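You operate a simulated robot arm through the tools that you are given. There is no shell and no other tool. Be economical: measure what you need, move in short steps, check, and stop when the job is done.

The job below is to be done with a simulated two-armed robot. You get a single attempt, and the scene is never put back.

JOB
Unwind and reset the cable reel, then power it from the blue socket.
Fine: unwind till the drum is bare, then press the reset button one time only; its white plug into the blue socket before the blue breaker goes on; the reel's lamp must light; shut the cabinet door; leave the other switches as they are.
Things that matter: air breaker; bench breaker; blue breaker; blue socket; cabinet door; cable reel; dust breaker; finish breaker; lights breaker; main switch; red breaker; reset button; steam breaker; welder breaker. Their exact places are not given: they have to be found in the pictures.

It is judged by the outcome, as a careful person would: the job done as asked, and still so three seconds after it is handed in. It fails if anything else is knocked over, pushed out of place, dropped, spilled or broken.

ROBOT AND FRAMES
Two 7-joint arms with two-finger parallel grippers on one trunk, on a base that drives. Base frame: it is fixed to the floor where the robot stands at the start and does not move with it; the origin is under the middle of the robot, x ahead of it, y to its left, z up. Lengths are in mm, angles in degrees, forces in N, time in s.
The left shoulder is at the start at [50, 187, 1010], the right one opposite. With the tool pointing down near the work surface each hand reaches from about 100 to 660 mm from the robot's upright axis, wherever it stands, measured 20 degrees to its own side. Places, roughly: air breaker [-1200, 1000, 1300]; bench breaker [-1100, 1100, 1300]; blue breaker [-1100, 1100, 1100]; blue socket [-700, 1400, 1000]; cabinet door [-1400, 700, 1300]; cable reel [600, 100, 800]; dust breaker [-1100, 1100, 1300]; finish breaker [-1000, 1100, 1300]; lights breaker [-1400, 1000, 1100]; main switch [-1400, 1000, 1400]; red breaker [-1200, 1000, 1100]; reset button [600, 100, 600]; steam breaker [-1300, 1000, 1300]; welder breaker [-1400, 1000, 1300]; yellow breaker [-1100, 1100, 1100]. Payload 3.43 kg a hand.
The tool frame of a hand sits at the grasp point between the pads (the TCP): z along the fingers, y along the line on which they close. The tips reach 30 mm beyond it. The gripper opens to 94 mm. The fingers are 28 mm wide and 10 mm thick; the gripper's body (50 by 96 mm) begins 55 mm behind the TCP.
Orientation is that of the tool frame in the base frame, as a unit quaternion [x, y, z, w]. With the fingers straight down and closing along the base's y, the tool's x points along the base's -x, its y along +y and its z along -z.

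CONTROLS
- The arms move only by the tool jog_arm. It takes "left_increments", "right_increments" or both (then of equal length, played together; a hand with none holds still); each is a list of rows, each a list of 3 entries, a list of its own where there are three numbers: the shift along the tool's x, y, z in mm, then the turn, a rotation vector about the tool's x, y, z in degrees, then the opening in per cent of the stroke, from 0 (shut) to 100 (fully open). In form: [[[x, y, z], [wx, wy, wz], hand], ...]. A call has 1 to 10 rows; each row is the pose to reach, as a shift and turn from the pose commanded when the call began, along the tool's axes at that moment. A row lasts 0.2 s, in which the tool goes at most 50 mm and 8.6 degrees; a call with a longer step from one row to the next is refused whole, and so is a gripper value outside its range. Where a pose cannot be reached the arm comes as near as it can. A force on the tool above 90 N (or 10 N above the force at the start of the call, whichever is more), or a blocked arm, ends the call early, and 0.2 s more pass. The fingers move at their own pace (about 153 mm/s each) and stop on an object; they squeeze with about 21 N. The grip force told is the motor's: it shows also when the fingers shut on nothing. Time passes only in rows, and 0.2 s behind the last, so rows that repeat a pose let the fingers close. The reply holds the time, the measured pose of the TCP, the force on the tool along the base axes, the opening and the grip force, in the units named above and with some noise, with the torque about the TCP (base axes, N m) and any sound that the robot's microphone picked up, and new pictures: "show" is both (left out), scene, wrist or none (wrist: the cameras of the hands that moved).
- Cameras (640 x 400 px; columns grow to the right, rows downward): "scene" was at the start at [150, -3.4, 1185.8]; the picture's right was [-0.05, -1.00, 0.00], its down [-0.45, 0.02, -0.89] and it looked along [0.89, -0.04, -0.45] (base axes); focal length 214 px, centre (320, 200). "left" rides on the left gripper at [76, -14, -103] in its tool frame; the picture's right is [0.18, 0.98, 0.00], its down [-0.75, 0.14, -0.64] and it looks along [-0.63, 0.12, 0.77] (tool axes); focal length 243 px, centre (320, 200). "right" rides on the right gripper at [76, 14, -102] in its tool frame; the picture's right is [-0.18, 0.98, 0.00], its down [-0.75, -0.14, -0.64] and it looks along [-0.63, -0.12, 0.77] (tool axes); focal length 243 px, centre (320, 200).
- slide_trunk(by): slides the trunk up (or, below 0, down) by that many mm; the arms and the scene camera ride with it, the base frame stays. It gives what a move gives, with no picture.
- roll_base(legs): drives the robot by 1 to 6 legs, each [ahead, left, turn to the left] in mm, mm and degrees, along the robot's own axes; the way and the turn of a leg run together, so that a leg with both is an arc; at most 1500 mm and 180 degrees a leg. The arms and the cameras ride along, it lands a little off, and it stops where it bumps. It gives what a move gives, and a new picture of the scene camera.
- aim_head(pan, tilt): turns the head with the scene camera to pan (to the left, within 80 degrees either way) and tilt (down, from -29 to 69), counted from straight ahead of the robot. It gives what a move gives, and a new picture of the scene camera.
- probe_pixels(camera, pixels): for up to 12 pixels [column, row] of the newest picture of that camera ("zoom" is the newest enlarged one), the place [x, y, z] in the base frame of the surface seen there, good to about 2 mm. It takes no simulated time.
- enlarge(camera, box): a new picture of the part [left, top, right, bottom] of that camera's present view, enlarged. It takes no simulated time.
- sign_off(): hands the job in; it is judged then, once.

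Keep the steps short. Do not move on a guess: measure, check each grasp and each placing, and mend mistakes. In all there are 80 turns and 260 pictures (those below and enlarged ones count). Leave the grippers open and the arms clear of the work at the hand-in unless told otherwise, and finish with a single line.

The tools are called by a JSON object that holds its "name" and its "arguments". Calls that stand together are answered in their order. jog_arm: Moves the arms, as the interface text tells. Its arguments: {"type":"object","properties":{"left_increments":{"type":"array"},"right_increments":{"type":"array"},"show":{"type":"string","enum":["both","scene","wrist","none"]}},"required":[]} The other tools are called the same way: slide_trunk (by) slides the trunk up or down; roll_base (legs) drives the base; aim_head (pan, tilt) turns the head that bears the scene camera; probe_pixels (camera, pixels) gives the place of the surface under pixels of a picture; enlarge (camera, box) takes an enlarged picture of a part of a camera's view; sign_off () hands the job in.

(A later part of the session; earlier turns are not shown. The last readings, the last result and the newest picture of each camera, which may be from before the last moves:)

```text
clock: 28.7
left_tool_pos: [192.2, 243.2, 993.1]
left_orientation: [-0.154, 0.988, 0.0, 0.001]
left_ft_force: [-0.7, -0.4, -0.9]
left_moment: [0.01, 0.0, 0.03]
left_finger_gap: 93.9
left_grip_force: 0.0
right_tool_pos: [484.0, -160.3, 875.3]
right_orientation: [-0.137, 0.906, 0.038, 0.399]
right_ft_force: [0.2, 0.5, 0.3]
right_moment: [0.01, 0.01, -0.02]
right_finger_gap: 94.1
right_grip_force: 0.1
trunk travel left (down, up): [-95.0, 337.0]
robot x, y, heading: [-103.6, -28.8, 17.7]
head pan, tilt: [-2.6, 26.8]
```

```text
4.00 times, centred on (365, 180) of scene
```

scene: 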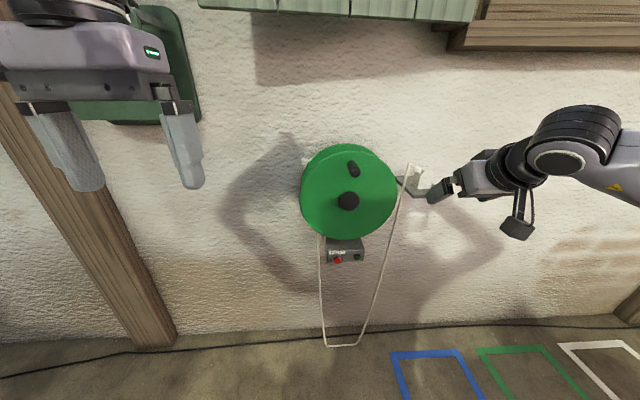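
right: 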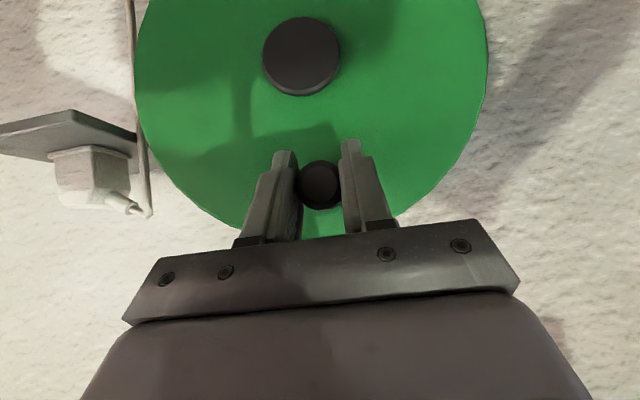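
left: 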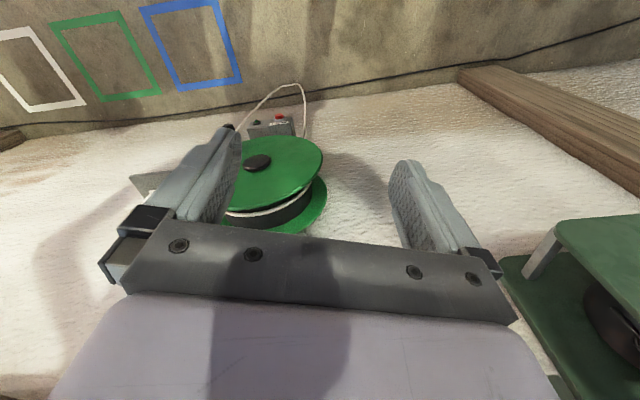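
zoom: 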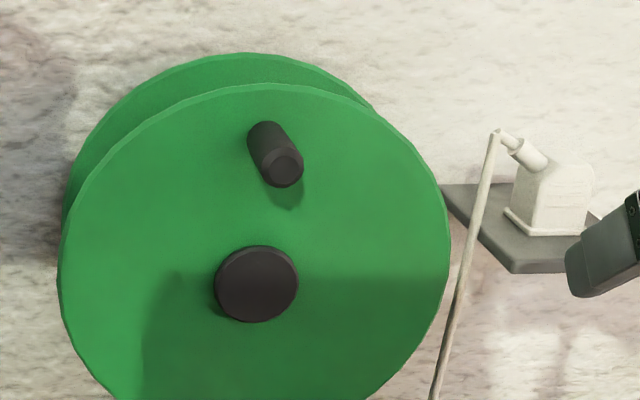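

I can't see between the flanges from here. I'll raise the trunk for a view from above.

{"name": "slide_trunk", "arguments": {"by": 300}}

{"name": "aim_head", "arguments": {"pan": 0, "tilt": 45}}

{"name": "enlarge", "arguments": {"camera": "scene", "box": [250, 140, 410, 260]}}

```text
clock: 31.7
left_tool_pos: [192.3, 244.5, 1293.1]
left_orientation: [-0.153, 0.988, 0.0, 0.002]
left_ft_force: [-0.4, -0.1, -0.5]
left_moment: [0.01, -0.01, -0.01]
left_finger_gap: 94.0
left_grip_force: 0.1
right_tool_pos: [484.3, -159.5, 1174.6]
right_orientation: [-0.138, 0.906, 0.039, 0.399]
right_ft_force: [0.6, 0.4, -0.7]
right_moment: [0.02, 0.0, -0.01]
right_finger_gap: 94.2
right_grip_force: 0.0
trunk travel left (down, up): [-395.0, 37.0]
robot x, y, heading: [-104.2, -32.7, 17.8]
head pan, tilt: [-2.6, 26.8]
```

```text
clock: 32.5
left_tool_pos: [191.6, 243.9, 1291.5]
left_orientation: [-0.154, 0.988, -0.001, 0.001]
left_ft_force: [-0.4, 0.3, -0.2]
left_moment: [0.0, 0.01, 0.01]
left_finger_gap: 94.1
left_grip_force: 0.1
right_tool_pos: [484.1, -158.9, 1174.8]
right_orientation: [-0.137, 0.906, 0.039, 0.399]
right_ft_force: [-0.1, 0.0, -0.3]
right_moment: [0.03, -0.01, 0.01]
right_finger_gap: 93.9
right_grip_force: 0.1
trunk travel left (down, up): [-395.0, 37.0]
robot x, y, heading: [-104.8, -29.1, 17.7]
head pan, tilt: [0.0, 45.0]
```

scene: 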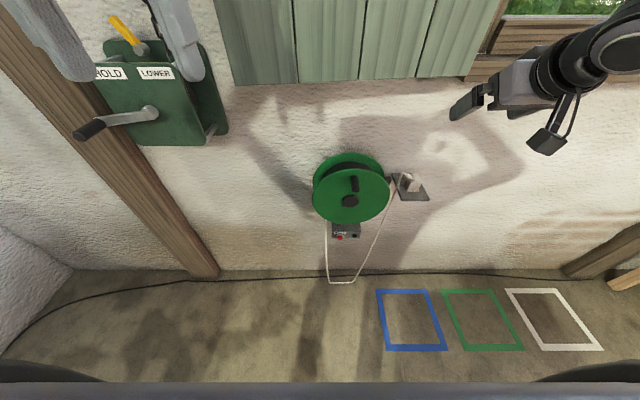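

```text
3.33 times, centred on (330, 200) of scene
```

zoom: 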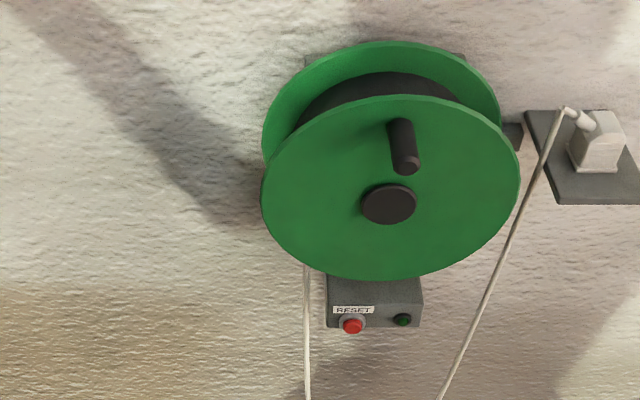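

I'll bring the left hand above the reel so its camera looks between the flanges.

{"name": "jog_arm", "arguments": {"left_increments": [[[-28, -20, 26], [0, 0, 0], 100], [[-57, -40, 52], [0, 0, 0], 100], [[-86, -60, 78], [0, 0, 0], 100], [[-114, -80, 104], [0, 0, 0], 100], [[-143, -100, 130], [0, 0, 0], 100], [[-143, -100, 130], [0, 0, 0], 100]], "show": "none"}}

{"name": "enlarge", "arguments": {"camera": "left", "box": [160, 60, 480, 260]}}

```text
clock: 33.9
left_tool_pos: [358.7, 191.5, 1163.7]
left_orientation: [-0.153, 0.988, -0.001, 0.001]
left_ft_force: [0.2, -0.1, -0.3]
left_moment: [-0.03, -0.02, 0.04]
left_finger_gap: 93.8
left_grip_force: 0.0
right_tool_pos: [484.7, -158.4, 1175.3]
right_orientation: [-0.136, 0.906, 0.038, 0.399]
right_ft_force: [0.4, -0.3, 0.6]
right_moment: [-0.01, -0.01, 0.01]
right_finger_gap: 94.3
right_grip_force: 0.1
trunk travel left (down, up): [-395.0, 37.0]
robot x, y, heading: [-101.6, -31.4, 17.9]
head pan, tilt: [0.0, 45.0]
```

```text
2.00 times, centred on (320, 160) of left
```

zoom: 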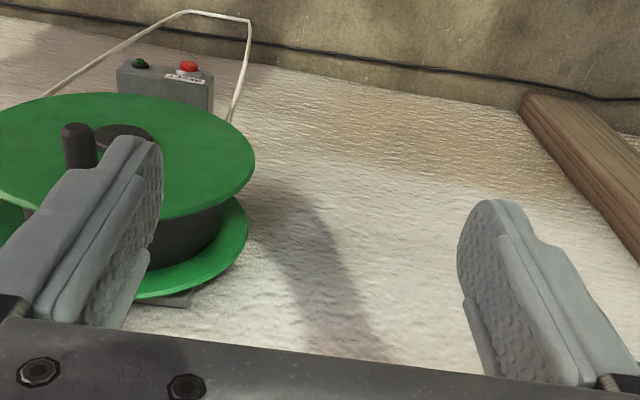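

The visible part of the drum looks dark and bare. I'll shift the left hand 90 mm left to uncover the rest.

{"name": "jog_arm", "arguments": {"left_increments": [[[0, -40, 0], [0, 0, 0], 100], [[0, -80, 0], [0, 0, 0], 100], [[0, -110, 0], [0, 0, 0], 100], [[0, -110, 0], [0, 0, 0], 100]], "show": "none"}}

{"name": "enlarge", "arguments": {"camera": "left", "box": [160, 60, 480, 260]}}

```text
clock: 34.9
left_tool_pos: [391.3, 86.9, 1163.2]
left_orientation: [-0.154, 0.988, -0.001, 0.001]
left_ft_force: [-0.4, 1.0, -0.2]
left_moment: [-0.02, 0.01, 0.0]
left_finger_gap: 93.7
left_grip_force: 0.0
right_tool_pos: [483.7, -158.7, 1172.8]
right_orientation: [-0.137, 0.906, 0.038, 0.398]
right_ft_force: [0.4, 0.4, -0.3]
right_moment: [0.02, 0.0, 0.02]
right_finger_gap: 93.9
right_grip_force: 0.1
trunk travel left (down, up): [-395.0, 37.0]
robot x, y, heading: [-104.8, -26.1, 18.1]
head pan, tilt: [0.0, 45.0]
```

```text
2.00 times, centred on (320, 160) of left
```

zoom: 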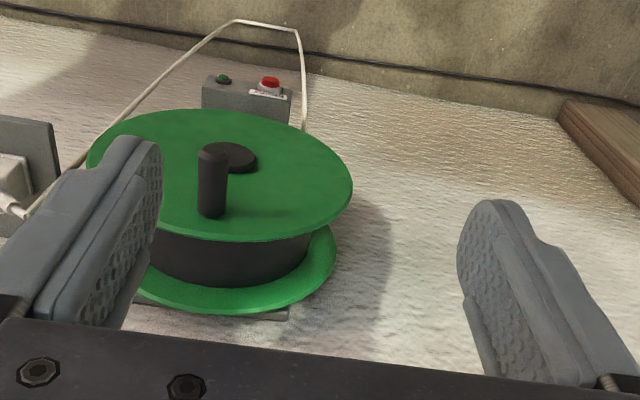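

The drum is fully bare and the reel is at its end stop. Next is the reset button. I'll return the left hand, lower the trunk and shut the right fingers for pressing.

{"name": "jog_arm", "arguments": {"left_increments": [[[29, 42, -26], [0, 0, 0], 100], [[57, 80, -52], [0, 0, 0], 100], [[86, 120, -78], [0, 0, 0], 100], [[114, 160, -104], [0, 0, 0], 100], [[143, 200, -130], [0, 0, 0], 100]], "right_increments": [[[0, 0, 0], [0, 0, 0], 50], [[0, 0, 0], [0, 0, 0], 0], [[0, 0, 0], [0, 0, 0], 0], [[0, 0, 0], [0, 0, 0], 0], [[0, 0, 0], [0, 0, 0], 0]], "show": "none"}}

{"name": "slide_trunk", "arguments": {"by": -320}}

{"name": "aim_head", "arguments": {"pan": 0, "tilt": 35}}

{"name": "enlarge", "arguments": {"camera": "scene", "box": [280, 190, 400, 265]}}

```text
refused: row 1 steps farther than a row can; nothing moved
```

```text
clock: 38.1
left_tool_pos: [391.4, 86.6, 844.4]
left_orientation: [-0.154, 0.988, 0.0, 0.0]
left_ft_force: [-0.1, 0.0, -0.3]
left_moment: [-0.02, 0.02, -0.01]
left_finger_gap: 94.0
left_grip_force: 0.0
right_tool_pos: [484.6, -158.3, 854.2]
right_orientation: [-0.137, 0.906, 0.039, 0.398]
right_ft_force: [-0.3, -0.6, 1.1]
right_moment: [0.01, -0.04, -0.04]
right_finger_gap: 94.0
right_grip_force: 0.1
trunk travel left (down, up): [-75.0, 357.0]
robot x, y, heading: [-103.3, -30.9, 17.5]
head pan, tilt: [0.0, 45.0]
```

```text
clock: 38.8
left_tool_pos: [392.1, 86.5, 841.6]
left_orientation: [-0.153, 0.988, 0.0, 0.001]
left_ft_force: [-0.4, -0.6, 0.8]
left_moment: [0.02, 0.03, 0.02]
left_finger_gap: 94.2
left_grip_force: 0.1
right_tool_pos: [484.1, -158.6, 854.2]
right_orientation: [-0.137, 0.906, 0.039, 0.398]
right_ft_force: [0.3, -0.6, 0.4]
right_moment: [0.01, 0.01, 0.01]
right_finger_gap: 93.8
right_grip_force: 0.0
trunk travel left (down, up): [-75.0, 357.0]
robot x, y, heading: [-103.5, -31.1, 17.9]
head pan, tilt: [0.0, 35.0]
```

scene: 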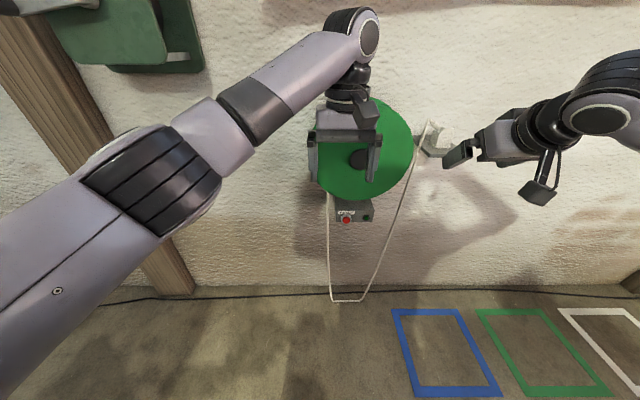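

```text
5.33 times, centred on (340, 228) of scene
```

zoom: 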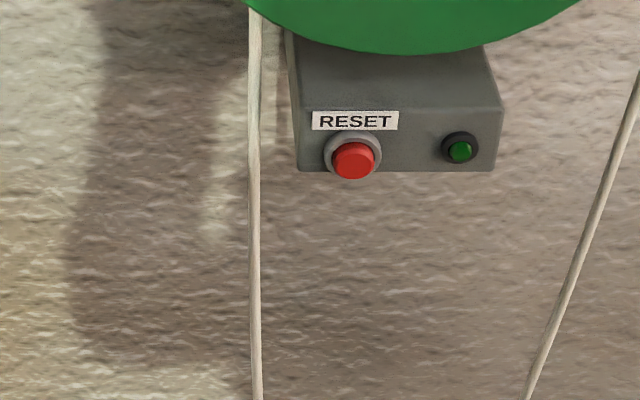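

The left-hand move was refused because a step was too long. I'll redo it in smaller steps, shut the right fingers, and measure the button.

{"name": "probe_pixels", "arguments": {"camera": "zoom", "pixels": [[353, 160], [353, 148], [353, 174], [334, 160], [373, 160], [330, 141], [400, 150], [315, 160], [460, 152], [400, 75]]}}

{"name": "jog_arm", "arguments": {"left_increments": [[[20, 28, -18], [0, 0, 0], 100], [[40, 57, -37], [0, 0, 0], 100], [[61, 85, -55], [0, 0, 0], 100], [[81, 114, -74], [0, 0, 0], 100], [[102, 143, -92], [0, 0, 0], 100], [[122, 171, -111], [0, 0, 0], 100], [[143, 200, -130], [0, 0, 0], 100]], "right_increments": [[[0, 0, 0], [0, 0, 0], 50], [[0, 0, 0], [0, 0, 0], 0], [[0, 0, 0], [0, 0, 0], 0], [[0, 0, 0], [0, 0, 0], 0], [[0, 0, 0], [0, 0, 0], 0], [[0, 0, 0], [0, 0, 0], 0], [[0, 0, 0], [0, 0, 0], 0]], "show": "scene"}}

```text
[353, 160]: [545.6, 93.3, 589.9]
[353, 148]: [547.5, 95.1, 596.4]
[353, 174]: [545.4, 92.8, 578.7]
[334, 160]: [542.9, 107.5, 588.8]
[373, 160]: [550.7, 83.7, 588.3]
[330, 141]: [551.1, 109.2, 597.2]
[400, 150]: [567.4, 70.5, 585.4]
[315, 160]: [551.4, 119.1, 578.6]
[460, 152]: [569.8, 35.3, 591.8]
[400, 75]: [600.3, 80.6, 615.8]
```

```text
clock: 40.4
left_tool_pos: [195.0, 232.0, 971.2]
left_orientation: [-0.153, 0.988, 0.0, 0.001]
left_ft_force: [-0.3, 0.0, 0.4]
left_moment: [0.01, 0.04, 0.02]
left_finger_gap: 94.0
left_grip_force: 0.0
right_tool_pos: [484.3, -159.0, 854.2]
right_orientation: [-0.136, 0.906, 0.038, 0.399]
right_ft_force: [1.2, 0.0, 1.0]
right_moment: [0.03, 0.0, 0.0]
right_finger_gap: 0.0
right_grip_force: 20.9
trunk travel left (down, up): [-75.0, 357.0]
robot x, y, heading: [-101.4, -26.4, 17.9]
head pan, tilt: [0.0, 35.0]
```

scene: 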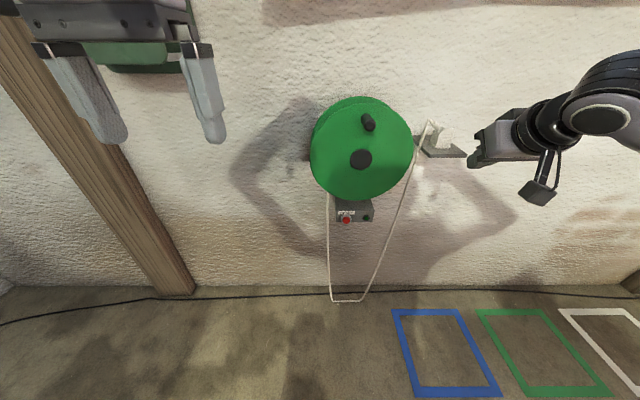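

The button face centre is at n 548, t 72.5, z 588, standing 14 mm proud of its box. I'll bring the shut fingertips in front of it, well short.

{"name": "jog_arm", "arguments": {"right_increments": [[[21.4, 29.4, 22.3], [0, 0, 0], 0], [[42.8, 58.8, 44.6], [0, 0, 0], 0], [[64.2, 88.2, 66.9], [0, 0, 0], 0], [[85.6, 117.6, 89.2], [0, 0, 0], 0], [[107, 147, 111.5], [0, 0, 0], 0], [[128.4, 176.5, 133.9], [0, 0, 0], 0], [[149.8, 205.9, 156.2], [0, 0, 0], 0], [[171.2, 235.3, 178.5], [0, 0, 0], 0], [[171.2, 235.3, 178.5], [0, 0, 0], 0]]}}

```text
clock: 42.4
left_tool_pos: [194.6, 231.8, 970.8]
left_orientation: [-0.153, 0.988, -0.001, 0.001]
left_ft_force: [-0.2, -0.1, -0.3]
left_moment: [0.01, 0.02, -0.02]
left_finger_gap: 94.1
left_grip_force: 0.0
right_tool_pos: [434.1, 63.0, 596.3]
right_orientation: [-0.137, 0.906, 0.039, 0.398]
right_ft_force: [0.5, 0.6, 0.8]
right_moment: [-0.01, 0.01, 0.01]
right_finger_gap: 0.0
right_grip_force: 21.2
trunk travel left (down, up): [-75.0, 357.0]
robot x, y, heading: [-105.1, -27.3, 17.6]
head pan, tilt: [0.0, 35.0]
```

scene: 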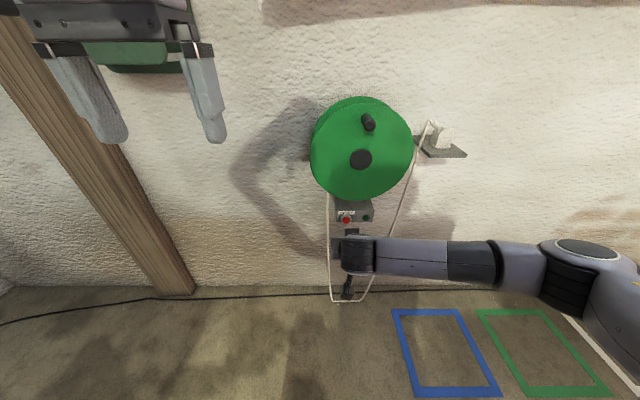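
right: 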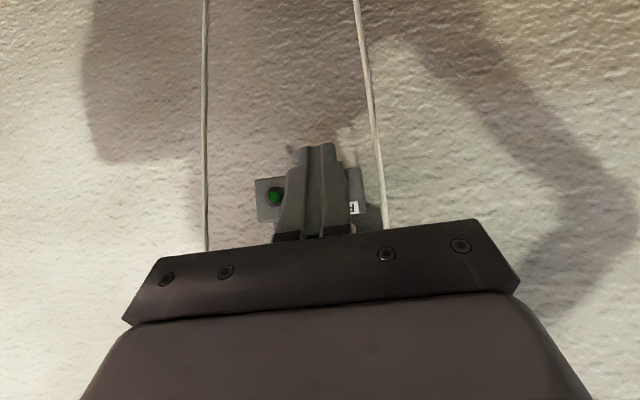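

The tips are lined up. I'll advance to just short of the button and then press in by small steps to n 524.

{"name": "jog_arm", "arguments": {"right_increments": [[[-28, -0.5, 28], [0, 0, 0], 0], [[-55, 0, 56.5], [0, 0, 0], 0], [[-59.2, 0, 60.9], [0, 0, 0], 0], [[-61.3, 0, 63.1], [0, 0, 0], 0], [[-63.3, 0, 65.3], [0, 0, 0], 0]]}}

```text
clock: 43.6
left_tool_pos: [194.6, 231.8, 971.1]
left_orientation: [-0.153, 0.988, 0.001, 0.002]
left_ft_force: [0.6, -0.1, -0.6]
left_moment: [-0.03, 0.01, -0.03]
left_finger_gap: 94.1
left_grip_force: 0.0
right_tool_pos: [521.5, 88.4, 600.1]
right_orientation: [-0.137, 0.906, 0.039, 0.398]
right_ft_force: [-8.5, -3.4, 1.6]
right_moment: [0.0, 0.05, -0.03]
right_finger_gap: 0.0
right_grip_force: 20.9
trunk travel left (down, up): [-75.0, 357.0]
robot x, y, heading: [-104.9, -28.8, 17.8]
head pan, tilt: [0.0, 35.0]
heard: click
```

scene: 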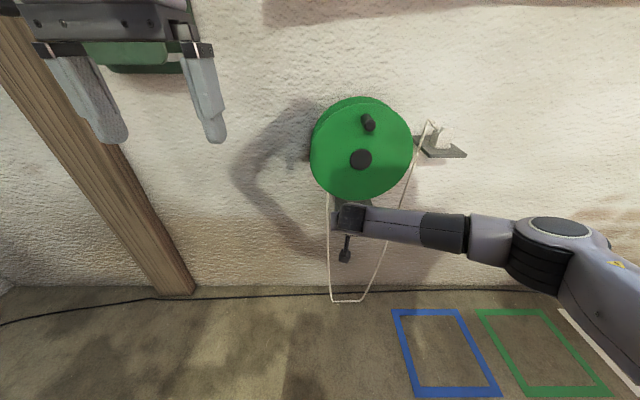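
right: 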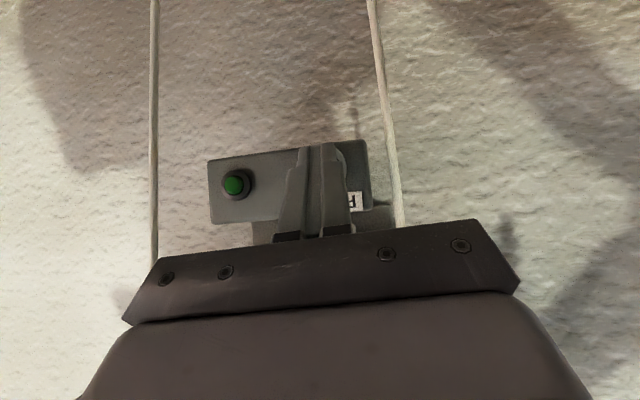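

A click was heard, so the reset was pressed once. I'll back away and move up towards the plug on its shelf, opening the hand.

{"name": "jog_arm", "arguments": {"right_increments": [[[30, 0, -33], [0, 0, 0], 0], [[61, 0, -66], [0, 0, 0], 0], [[30.5, -30.1, -86.5], [0, 0, 0], 0], [[0, -60.2, -107], [0, 0, 0], 0], [[-30.5, -90.3, -127.5], [0, 0, 0], 0], [[-61, -120.4, -148], [0, 0, 0], 50], [[-91.5, -150.4, -168.7], [0, 0, 0], 100], [[-122, -180.5, -189.2], [0, 0, 0], 100], [[-152.5, -210.6, -209.8], [0, 0, 0], 100], [[-183, -240.7, -230.3], [0, 0, 0], 100]]}}

{"name": "enlarge", "arguments": {"camera": "scene", "box": [320, 90, 480, 230]}}

```text
clock: 45.8
left_tool_pos: [195.1, 232.0, 972.2]
left_orientation: [-0.152, 0.988, 0.0, 0.0]
left_ft_force: [0.5, 0.0, -0.4]
left_moment: [0.01, 0.04, 0.0]
left_finger_gap: 94.1
left_grip_force: 0.0
right_tool_pos: [545.4, -145.1, 900.8]
right_orientation: [-0.137, 0.906, 0.039, 0.398]
right_ft_force: [-0.2, -1.5, 1.1]
right_moment: [-0.01, 0.06, -0.03]
right_finger_gap: 94.0
right_grip_force: 0.0
trunk travel left (down, up): [-75.0, 357.0]
robot x, y, heading: [-104.6, -31.7, 17.9]
head pan, tilt: [0.0, 35.0]
```

scene: 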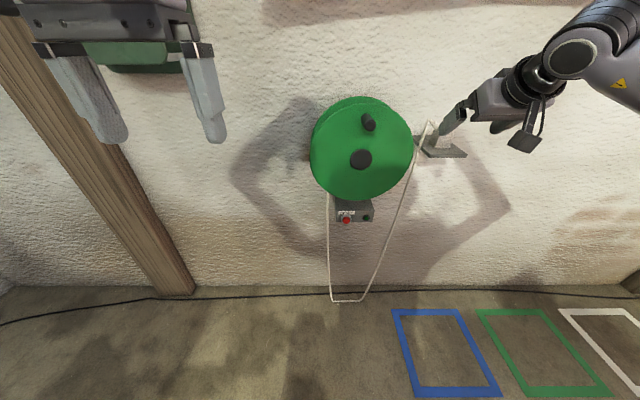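
right: 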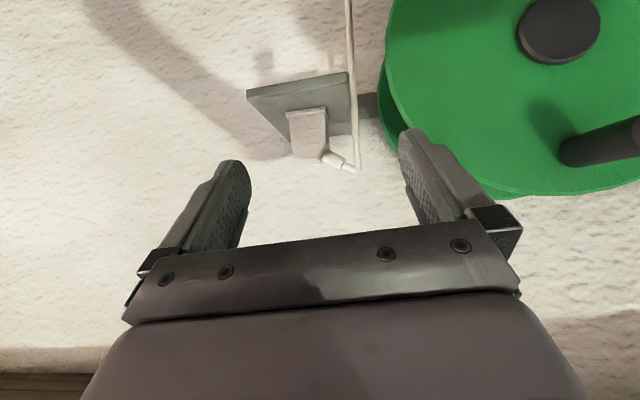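

```text
2.86 times, centred on (400, 160) of scene
```

zoom: 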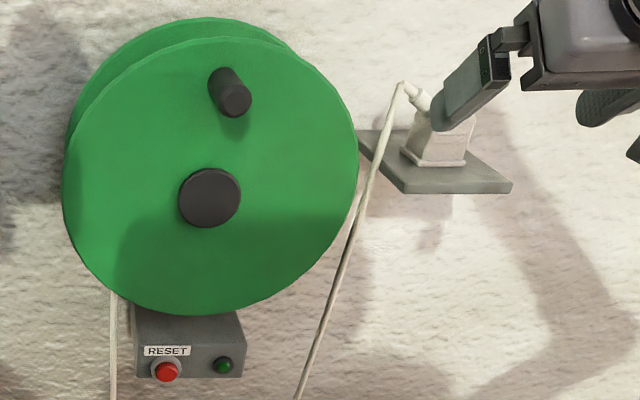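

The plug stands face-down on the shelf, with its cord leaving the top left. I'll enlarge it from the wrist and measure it.

{"name": "enlarge", "arguments": {"camera": "right", "box": [220, 50, 400, 190]}}

```text
2.86 times, centred on (310, 120) of right
```

zoom: 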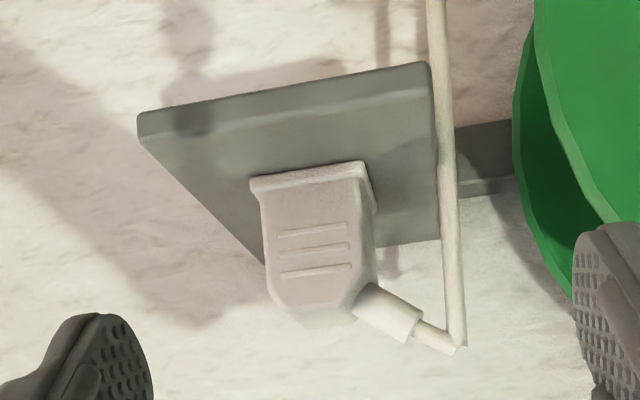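

{"name": "probe_pixels", "arguments": {"camera": "zoom", "pixels": [[252, 180], [362, 165], [310, 190], [265, 240], [310, 240], [355, 235], [280, 290], [315, 295], [345, 290], [370, 240], [365, 190], [300, 312]]}}

{"name": "probe_pixels", "arguments": {"camera": "zoom", "pixels": [[320, 320], [345, 312], [385, 305], [415, 330], [445, 345], [460, 340], [374, 205], [150, 130], [425, 80], [260, 258], [440, 235], [370, 265]]}}

```text
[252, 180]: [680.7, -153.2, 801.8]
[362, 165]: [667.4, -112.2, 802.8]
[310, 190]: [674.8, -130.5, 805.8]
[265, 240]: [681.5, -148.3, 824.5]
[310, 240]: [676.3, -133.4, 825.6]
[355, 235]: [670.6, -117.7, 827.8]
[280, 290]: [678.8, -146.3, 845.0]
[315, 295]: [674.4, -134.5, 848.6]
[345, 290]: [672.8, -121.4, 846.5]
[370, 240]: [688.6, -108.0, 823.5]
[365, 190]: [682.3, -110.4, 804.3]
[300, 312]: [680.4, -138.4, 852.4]
```

```text
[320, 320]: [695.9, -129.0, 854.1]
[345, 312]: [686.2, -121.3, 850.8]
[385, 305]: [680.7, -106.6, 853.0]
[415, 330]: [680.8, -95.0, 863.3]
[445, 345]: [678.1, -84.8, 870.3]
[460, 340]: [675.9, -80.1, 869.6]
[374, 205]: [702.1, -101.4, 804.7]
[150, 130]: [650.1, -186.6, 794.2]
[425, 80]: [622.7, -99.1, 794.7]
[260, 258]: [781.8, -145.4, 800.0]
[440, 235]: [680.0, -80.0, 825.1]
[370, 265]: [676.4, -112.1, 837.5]
```

The plug body spans t 312–346, n 605–643, z 802–854, with the cord stub on its left at z 845 and up. Before choosing the grasp I need to see the socket, so I'll retract the right hand and turn around to look.

{"name": "jog_arm", "arguments": {"right_increments": [[[15, 24, -32], [0, 0, 0], 100], [[30, 48, -65], [0, 0, 0], 100], [[45, 72, -97], [0, 0, 0], 100], [[60, 95, -130], [0, 0, 0], 100], [[75, 119, -162], [0, 0, 0], 100], [[90, 143, -194], [0, 0, 0], 100]], "show": "none"}}

{"name": "roll_base", "arguments": {"legs": [[0, 0, 60]]}}

{"name": "aim_head", "arguments": {"pan": 45, "tilt": 10}}

```text
clock: 47.2
left_tool_pos: [194.0, 233.7, 972.9]
left_orientation: [-0.153, 0.988, 0.0, 0.001]
left_ft_force: [0.3, 0.7, -0.1]
left_moment: [0.0, -0.01, 0.02]
left_finger_gap: 94.2
left_grip_force: 0.0
right_tool_pos: [306.2, -62.9, 960.3]
right_orientation: [-0.135, 0.906, 0.039, 0.399]
right_ft_force: [0.3, 0.9, -0.3]
right_moment: [0.0, 0.0, 0.01]
right_finger_gap: 94.0
right_grip_force: 0.0
trunk travel left (down, up): [-75.0, 357.0]
robot x, y, heading: [-101.9, -28.1, 17.9]
head pan, tilt: [0.0, 35.0]
```

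```text
clock: 50.3
left_tool_pos: [-186.7, 358.1, 972.3]
left_orientation: [-0.634, 0.774, 0.0, 0.001]
left_ft_force: [0.0, 0.1, 0.3]
left_moment: [-0.03, -0.01, 0.05]
left_finger_gap: 93.8
left_grip_force: 0.1
right_tool_pos: [125.3, 314.0, 960.5]
right_orientation: [-0.577, 0.712, 0.235, 0.324]
right_ft_force: [-0.2, -0.4, 0.1]
right_moment: [0.01, 0.01, -0.01]
right_finger_gap: 93.7
right_grip_force: 0.0
trunk travel left (down, up): [-75.0, 357.0]
robot x, y, heading: [-105.1, -29.0, 78.7]
head pan, tilt: [0.0, 35.0]
```

scene: 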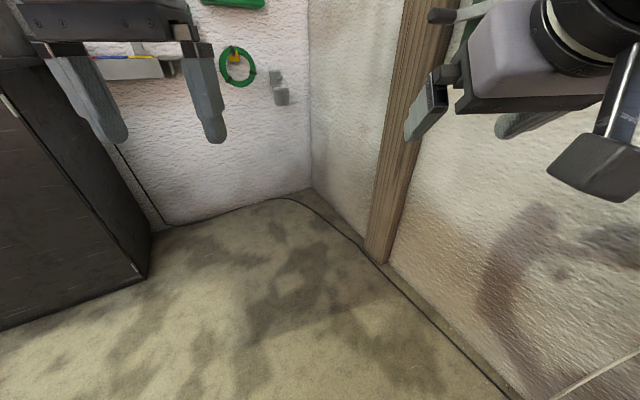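

```text
clock: 51.4
left_tool_pos: [-187.3, 359.1, 971.5]
left_orientation: [-0.634, 0.774, 0.0, 0.001]
left_ft_force: [-0.4, -0.2, 0.2]
left_moment: [0.01, 0.02, -0.02]
left_finger_gap: 94.2
left_grip_force: 0.0
right_tool_pos: [126.1, 313.5, 960.2]
right_orientation: [-0.578, 0.711, 0.236, 0.323]
right_ft_force: [-0.1, -0.6, 0.0]
right_moment: [0.0, 0.0, 0.04]
right_finger_gap: 93.8
right_grip_force: 0.0
trunk travel left (down, up): [-75.0, 357.0]
robot x, y, heading: [-104.2, -32.2, 78.6]
head pan, tilt: [45.0, 10.0]
```

scene: 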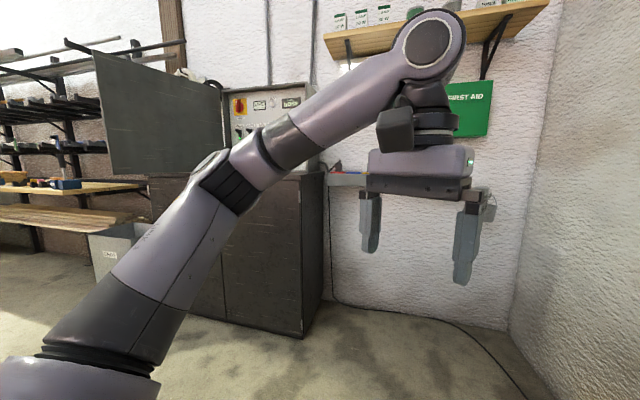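

I see the open cabinet at (270,120) and a small shelf with coloured items at (345,175). The left arm hides part of them, so I'll turn further and look between the arms.

{"name": "roll_base", "arguments": {"legs": [[0, 0, 46]]}}

{"name": "aim_head", "arguments": {"pan": -8, "tilt": 5}}

```text
clock: 53.9
left_tool_pos: [-439.5, 182.2, 971.1]
left_orientation: [0.885, -0.466, -0.001, -0.001]
left_ft_force: [0.4, -0.6, 0.3]
left_moment: [0.01, 0.03, 0.01]
left_finger_gap: 94.3
left_grip_force: 0.0
right_tool_pos: [-189.5, 373.6, 960.4]
right_orientation: [0.809, -0.431, -0.343, -0.207]
right_ft_force: [-0.3, -0.2, -0.5]
right_moment: [0.0, -0.03, 0.02]
right_finger_gap: 93.8
right_grip_force: 0.2
trunk travel left (down, up): [-75.0, 357.0]
robot x, y, heading: [-102.8, -31.3, 124.8]
head pan, tilt: [45.0, 10.0]
```

scene: 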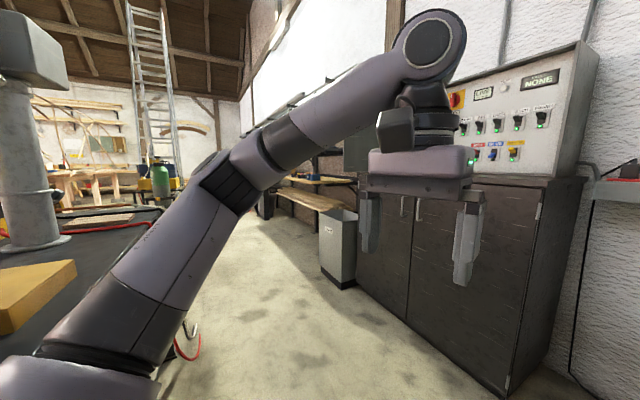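

```text
clock: 55.1
left_tool_pos: [-440.1, 181.0, 971.4]
left_orientation: [0.885, -0.466, 0.0, -0.001]
left_ft_force: [-0.5, -0.2, -0.1]
left_moment: [-0.07, -0.01, -0.03]
left_finger_gap: 93.8
left_grip_force: 0.0
right_tool_pos: [-190.2, 373.7, 961.7]
right_orientation: [0.809, -0.431, -0.343, -0.207]
right_ft_force: [-0.3, 0.3, -0.2]
right_moment: [0.01, 0.0, 0.0]
right_finger_gap: 93.9
right_grip_force: 0.1
trunk travel left (down, up): [-75.0, 357.0]
robot x, y, heading: [-101.3, -31.2, 124.6]
head pan, tilt: [-8.0, 5.0]
```

scene: 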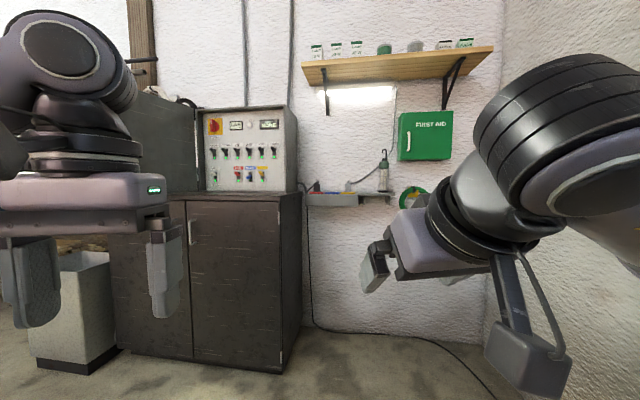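

{"name": "enlarge", "arguments": {"camera": "scene", "box": [295, 140, 425, 220]}}

{"name": "enlarge", "arguments": {"camera": "scene", "box": [190, 100, 310, 200]}}

```text
4.92 times, centred on (360, 180) of scene
```

zoom: 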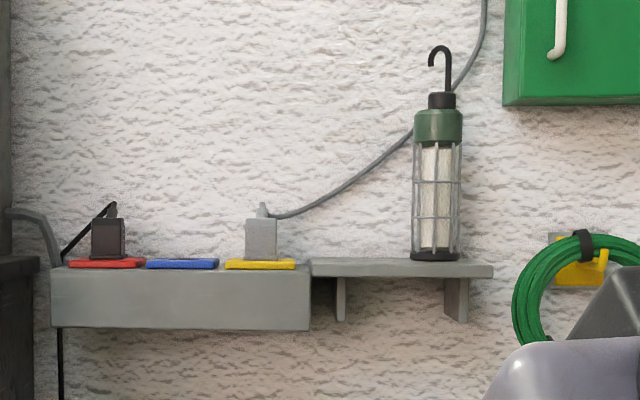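

```text
4.00 times, centred on (250, 150) of scene
```

zoom: 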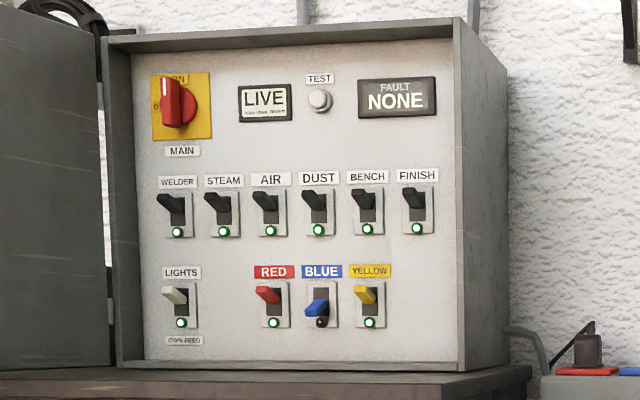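

The blue socket faces up, in the middle of a grey box between a red-socket and a yellow-socket plug. I'll measure the box, sockets and neighbouring plugs.

{"name": "enlarge", "arguments": {"camera": "scene", "box": [300, 170, 364, 210]}}

```text
10.00 times, centred on (332, 190) of scene
```

zoom: 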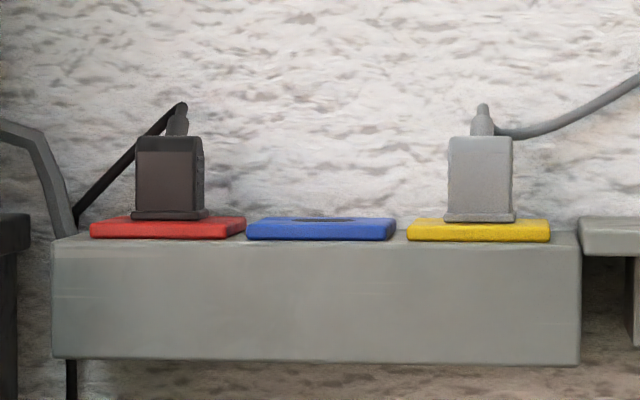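

{"name": "probe_pixels", "arguments": {"camera": "zoom", "pixels": [[255, 231], [385, 231], [320, 231], [320, 223], [140, 180], [192, 180], [455, 180], [508, 180], [60, 300], [570, 300], [320, 300], [110, 228]]}}

{"name": "probe_pixels", "arguments": {"camera": "zoom", "pixels": [[540, 232], [320, 150], [320, 60], [176, 115], [484, 115], [290, 219], [355, 219], [600, 235], [420, 234]]}}

```text
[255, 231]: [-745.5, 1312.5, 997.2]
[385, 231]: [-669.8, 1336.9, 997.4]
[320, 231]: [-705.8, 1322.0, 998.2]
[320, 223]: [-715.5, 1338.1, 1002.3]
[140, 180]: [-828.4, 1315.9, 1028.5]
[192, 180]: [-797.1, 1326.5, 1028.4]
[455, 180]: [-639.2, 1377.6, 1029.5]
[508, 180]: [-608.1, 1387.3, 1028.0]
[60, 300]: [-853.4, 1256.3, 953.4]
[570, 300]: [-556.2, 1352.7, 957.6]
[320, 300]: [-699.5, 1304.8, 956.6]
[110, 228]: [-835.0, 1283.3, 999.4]
```

```text
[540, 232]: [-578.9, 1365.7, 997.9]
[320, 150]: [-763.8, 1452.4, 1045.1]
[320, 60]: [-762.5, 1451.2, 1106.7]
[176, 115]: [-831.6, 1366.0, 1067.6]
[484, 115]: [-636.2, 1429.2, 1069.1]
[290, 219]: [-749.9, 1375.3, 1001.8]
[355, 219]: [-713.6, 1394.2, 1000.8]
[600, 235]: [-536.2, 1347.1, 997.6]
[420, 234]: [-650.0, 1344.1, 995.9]
```

The wall by the sockets faces heading 108°. Red plug is at e −365, yellow at −166, so the blue centre is at e −265, m 1526 (rotated axes), plate top z 1002. The white plug already has the right world orientation, so I'll use a straight-down grasp closing along n and keep its heading. First I turn back and move to the plug.

{"name": "roll_base", "arguments": {"legs": [[0, 0, -77.6]]}}

{"name": "aim_head", "arguments": {"pan": -60, "tilt": 35}}

```text
clock: 58.9
left_tool_pos: [35.9, 342.9, 972.9]
left_orientation: [-0.39, 0.921, 0.001, 0.0]
left_ft_force: [0.0, 0.2, 0.1]
left_moment: [0.03, 0.04, 0.01]
left_finger_gap: 94.4
left_grip_force: 0.0
right_tool_pos: [273.5, 136.8, 960.0]
right_orientation: [-0.354, 0.845, 0.134, 0.377]
right_ft_force: [0.2, 0.3, 0.0]
right_moment: [0.0, 0.0, 0.04]
right_finger_gap: 94.0
right_grip_force: 0.1
trunk travel left (down, up): [-75.0, 357.0]
robot x, y, heading: [-101.2, -29.7, 46.2]
head pan, tilt: [-8.0, 5.0]
```

scene: 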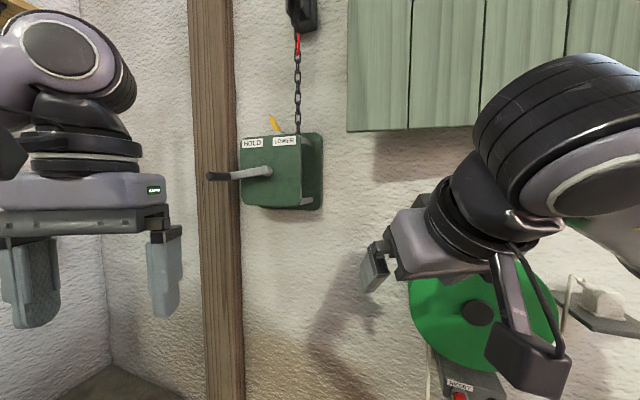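

```text
clock: 60.1
left_tool_pos: [35.4, 342.6, 971.8]
left_orientation: [-0.391, 0.92, 0.0, 0.001]
left_ft_force: [0.8, 0.7, -0.4]
left_moment: [-0.01, -0.03, 0.01]
left_finger_gap: 94.0
left_grip_force: 0.1
right_tool_pos: [273.7, 135.8, 961.0]
right_orientation: [-0.354, 0.845, 0.134, 0.377]
right_ft_force: [0.3, -0.4, -0.6]
right_moment: [0.0, -0.02, 0.0]
right_finger_gap: 94.1
right_grip_force: 0.1
trunk travel left (down, up): [-75.0, 357.0]
robot x, y, heading: [-103.2, -27.4, 46.0]
head pan, tilt: [-60.0, 35.0]
```

scene: 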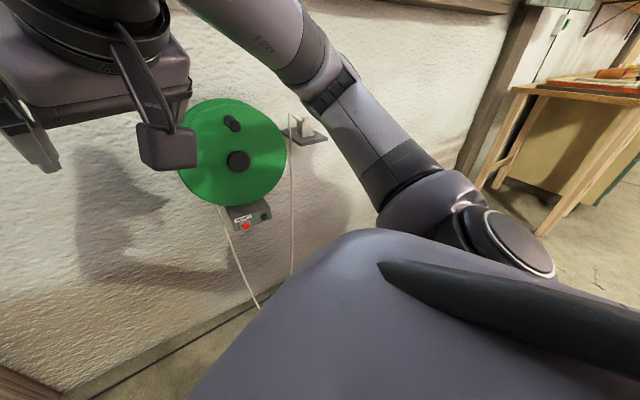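

There is a sawhorse table at the right. I'll measure its near legs before driving.

{"name": "probe_pixels", "arguments": {"camera": "scene", "pixels": [[475, 185], [542, 235], [515, 92], [620, 100], [420, 180], [497, 240]]}}

```text
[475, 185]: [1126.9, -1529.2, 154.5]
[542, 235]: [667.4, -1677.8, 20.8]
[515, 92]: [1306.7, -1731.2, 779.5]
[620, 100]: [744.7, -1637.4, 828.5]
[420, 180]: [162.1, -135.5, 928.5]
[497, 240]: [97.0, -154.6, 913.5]
```

The table is far off (y below −1500). I'll raise the trunk a bit for clearance and drive to the plug.

{"name": "slide_trunk", "arguments": {"by": 150}}

{"name": "roll_base", "arguments": {"legs": [[-18, -462, 0]]}}

{"name": "aim_head", "arguments": {"pan": -25, "tilt": 45}}

```text
clock: 61.9
left_tool_pos: [35.3, 342.2, 1121.3]
left_orientation: [-0.39, 0.921, 0.0, 0.001]
left_ft_force: [-0.1, -0.9, 0.2]
left_moment: [-0.01, 0.01, 0.02]
left_finger_gap: 94.1
left_grip_force: 0.1
right_tool_pos: [273.8, 136.0, 1110.1]
right_orientation: [-0.355, 0.845, 0.135, 0.376]
right_ft_force: [0.8, 0.6, -0.6]
right_moment: [0.03, 0.0, 0.01]
right_finger_gap: 94.0
right_grip_force: 0.2
trunk travel left (down, up): [-225.0, 207.0]
robot x, y, heading: [-102.6, -28.8, 46.3]
head pan, tilt: [-60.0, 35.0]
```

```text
clock: 66.4
left_tool_pos: [352.8, 11.8, 1121.6]
left_orientation: [-0.391, 0.92, 0.0, 0.0]
left_ft_force: [0.5, -0.4, -0.5]
left_moment: [0.0, -0.02, -0.01]
left_finger_gap: 93.8
left_grip_force: 0.0
right_tool_pos: [591.7, -194.6, 1111.2]
right_orientation: [-0.354, 0.845, 0.136, 0.377]
right_ft_force: [-0.1, -0.2, 0.9]
right_moment: [0.02, -0.02, 0.0]
right_finger_gap: 94.1
right_grip_force: 0.1
trunk travel left (down, up): [-225.0, 207.0]
robot x, y, heading: [215.1, -358.5, 46.2]
head pan, tilt: [-60.0, 35.0]
```

scene: 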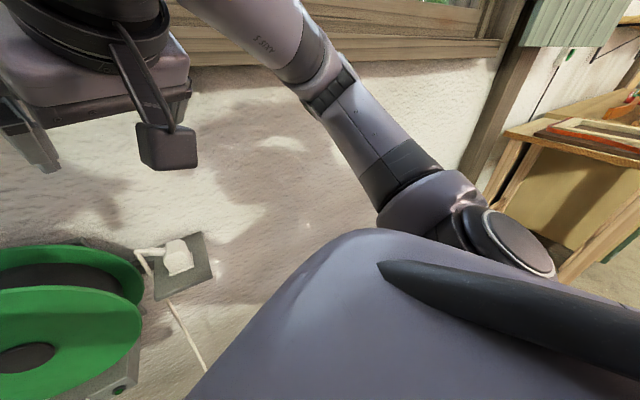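

```text
clock: 67.4
left_tool_pos: [352.8, 12.6, 1122.2]
left_orientation: [-0.391, 0.92, 0.0, 0.0]
left_ft_force: [0.3, 0.6, 0.4]
left_moment: [-0.03, -0.01, 0.03]
left_finger_gap: 94.2
left_grip_force: 0.1
right_tool_pos: [591.4, -192.7, 1110.0]
right_orientation: [-0.355, 0.845, 0.135, 0.377]
right_ft_force: [-0.5, 0.5, -0.2]
right_moment: [0.0, -0.02, 0.0]
right_finger_gap: 94.0
right_grip_force: 0.0
trunk travel left (down, up): [-225.0, 207.0]
robot x, y, heading: [219.7, -364.3, 46.1]
head pan, tilt: [-25.0, 45.0]
```

scene: 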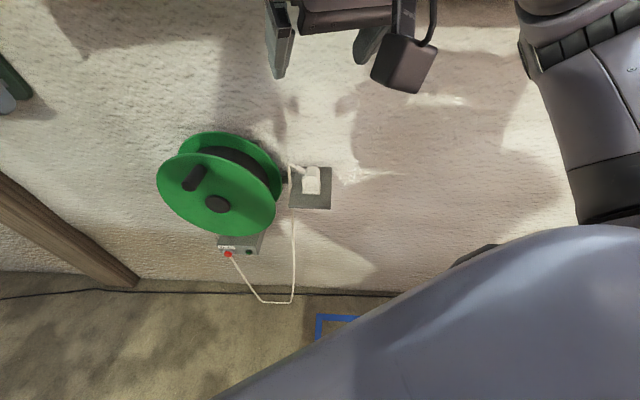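

Good view of the plug from above. I'll enlarge and measure it precisely.

{"name": "enlarge", "arguments": {"camera": "scene", "box": [272, 150, 352, 220]}}

```text
5.71 times, centred on (312, 185) of scene
```

zoom: 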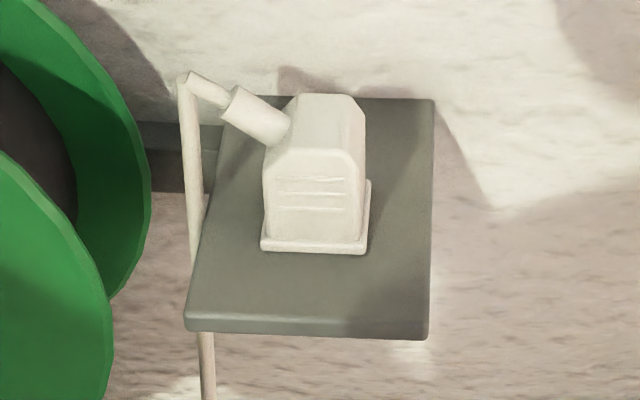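

{"name": "probe_pixels", "arguments": {"camera": "zoom", "pixels": [[270, 215], [350, 220], [310, 165], [310, 150], [312, 130], [318, 105], [345, 110], [362, 130], [362, 180], [300, 110], [265, 245], [365, 248]]}}

{"name": "probe_pixels", "arguments": {"camera": "zoom", "pixels": [[250, 110], [270, 135], [280, 110], [235, 115], [188, 80], [330, 98], [355, 102], [285, 160], [355, 165], [368, 210]]}}

```text
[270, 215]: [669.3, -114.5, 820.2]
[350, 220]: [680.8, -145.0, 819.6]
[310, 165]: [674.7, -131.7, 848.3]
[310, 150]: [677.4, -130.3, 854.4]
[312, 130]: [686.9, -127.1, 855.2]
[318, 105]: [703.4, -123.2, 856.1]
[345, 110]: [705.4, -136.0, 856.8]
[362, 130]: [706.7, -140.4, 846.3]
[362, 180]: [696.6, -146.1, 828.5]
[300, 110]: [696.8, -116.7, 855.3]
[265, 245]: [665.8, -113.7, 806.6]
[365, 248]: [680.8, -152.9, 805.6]
```

```text
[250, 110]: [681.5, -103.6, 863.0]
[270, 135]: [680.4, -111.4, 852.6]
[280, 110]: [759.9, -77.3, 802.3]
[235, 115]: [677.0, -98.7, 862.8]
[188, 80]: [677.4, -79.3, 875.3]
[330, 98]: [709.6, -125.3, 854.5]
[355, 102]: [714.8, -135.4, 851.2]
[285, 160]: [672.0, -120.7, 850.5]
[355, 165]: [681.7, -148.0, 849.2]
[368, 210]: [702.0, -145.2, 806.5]
```

The plug is centred at about (692, −126), top z 855, with its faces aligned to heading 18°. I'll first point the right hand straight down, then yaw it so the fingers close along heading 18°.

{"name": "jog_arm", "arguments": {"right_increments": [[[0, 0, 0], [0, 7.87, 0], 100], [[0, 0, 0], [0, 15.7, 0], 100], [[0, 0, 0], [0, 23.6, 0], 100], [[0, 0, 0], [0, 31.5, 0], 100], [[0, 0, 0], [0, 39.3, 0], 100], [[0, 0, 0], [0, 47.2, 0], 100]], "show": "none"}}

{"name": "jog_arm", "arguments": {"right_increments": [[[0, 0, 0], [0, 0, -8.2], 100], [[0, 0, 0], [0, 0, -16.4], 100], [[0, 0, 0], [0, 0, -24.6], 100], [[0, 0, 0], [0, 0, -32.8], 100], [[0, 0, 0], [0, 0, -41], 100], [[0, 0, 0], [0, 0, -49.2], 100], [[0, 0, 0], [0, 0, -57.4], 100], [[0, 0, 0], [0, 0, -65.5], 100], [[0, 0, 0], [0, 0, -65.5], 100]]}}

{"name": "aim_head", "arguments": {"pan": -25, "tilt": 30}}

```text
clock: 68.8
left_tool_pos: [352.6, 11.7, 1121.3]
left_orientation: [-0.391, 0.92, 0.0, 0.001]
left_ft_force: [-0.2, -0.4, -0.4]
left_moment: [-0.03, 0.0, 0.03]
left_finger_gap: 93.8
left_grip_force: 0.0
right_tool_pos: [591.6, -194.0, 1111.1]
right_orientation: [-0.379, 0.925, -0.017, 0.006]
right_ft_force: [-0.4, 0.1, 0.2]
right_moment: [0.02, -0.01, -0.01]
right_finger_gap: 94.3
right_grip_force: 0.0
trunk travel left (down, up): [-225.0, 207.0]
robot x, y, heading: [213.4, -359.5, 46.3]
head pan, tilt: [-25.0, 45.0]
```

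```text
clock: 70.8
left_tool_pos: [352.8, 11.2, 1121.5]
left_orientation: [-0.39, 0.921, 0.001, 0.0]
left_ft_force: [-0.1, 0.0, -0.9]
left_moment: [-0.01, -0.02, -0.02]
left_finger_gap: 93.9
left_grip_force: 0.0
right_tool_pos: [572.8, -199.0, 1099.6]
right_orientation: [0.819, -0.573, 0.018, 0.003]
right_ft_force: [-0.9, -0.2, 0.0]
right_moment: [-0.01, -0.02, -0.01]
right_finger_gap: 94.1
right_grip_force: 0.1
right hand out of reach, approached as far as the arm can: row 8, 9
trunk travel left (down, up): [-225.0, 207.0]
robot x, y, heading: [212.0, -358.4, 46.1]
head pan, tilt: [-25.0, 45.0]
```

scene: 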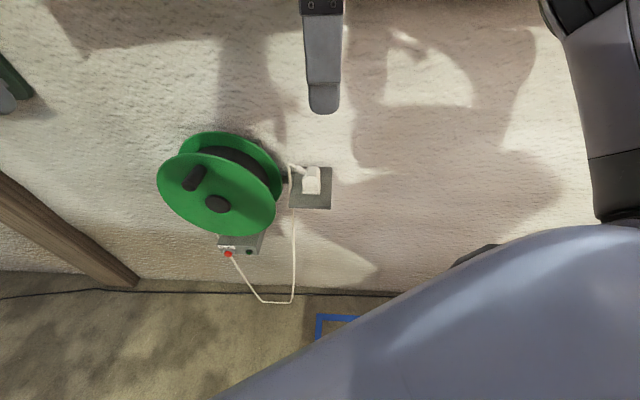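
right: 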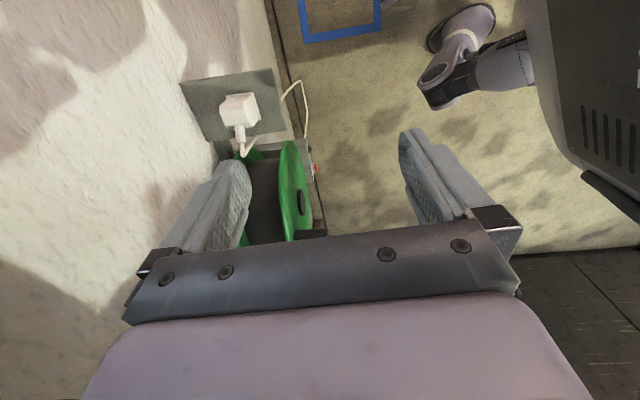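

```text
clock: 71.6
left_tool_pos: [353.4, 13.5, 1122.1]
left_orientation: [-0.391, 0.92, 0.001, 0.001]
left_ft_force: [0.0, -0.2, -0.8]
left_moment: [0.03, -0.03, 0.02]
left_finger_gap: 94.2
left_grip_force: 0.2
right_tool_pos: [574.3, -198.0, 1099.0]
right_orientation: [0.818, -0.574, 0.018, 0.003]
right_ft_force: [-0.5, -0.8, 1.0]
right_moment: [0.0, 0.04, 0.0]
right_finger_gap: 93.9
right_grip_force: 0.0
trunk travel left (down, up): [-225.0, 207.0]
robot x, y, heading: [209.5, -358.4, 46.4]
head pan, tilt: [-25.0, 30.0]
```

scene: 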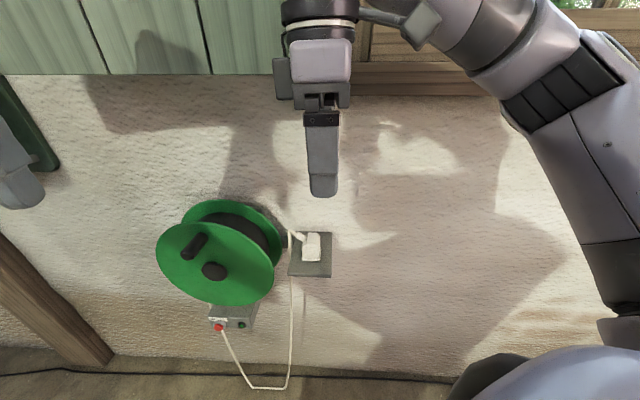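

The wrist is near its yaw limit here. I'll shift the base slightly right and turn it 14° left to give the wrist margin.

{"name": "roll_base", "arguments": {"legs": [[-14, -113, 0], [0, 0, 14]]}}

{"name": "probe_pixels", "arguments": {"camera": "scene", "pixels": [[400, 80], [430, 90], [470, 95], [420, 60]]}}

```text
clock: 74.1
left_tool_pos: [324.8, -59.0, 1124.8]
left_orientation: [-0.498, 0.867, 0.002, 0.007]
left_ft_force: [0.5, -0.1, 0.1]
left_moment: [-0.01, -0.03, 0.02]
left_finger_gap: 94.0
left_grip_force: 0.1
right_tool_pos: [589.5, -212.6, 1103.7]
right_orientation: [0.882, -0.471, 0.021, -0.004]
right_ft_force: [-0.7, -0.1, 0.4]
right_moment: [-0.01, -0.02, 0.02]
right_finger_gap: 93.9
right_grip_force: 0.1
trunk travel left (down, up): [-225.0, 207.0]
robot x, y, heading: [283.2, -448.4, 59.8]
head pan, tilt: [-25.0, 30.0]
```

scene: 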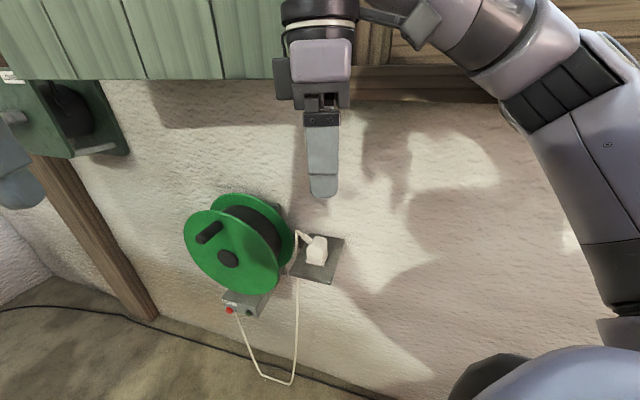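

```text
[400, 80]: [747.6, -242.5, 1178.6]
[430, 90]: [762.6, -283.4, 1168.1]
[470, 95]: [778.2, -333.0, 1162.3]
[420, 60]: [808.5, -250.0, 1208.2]
```

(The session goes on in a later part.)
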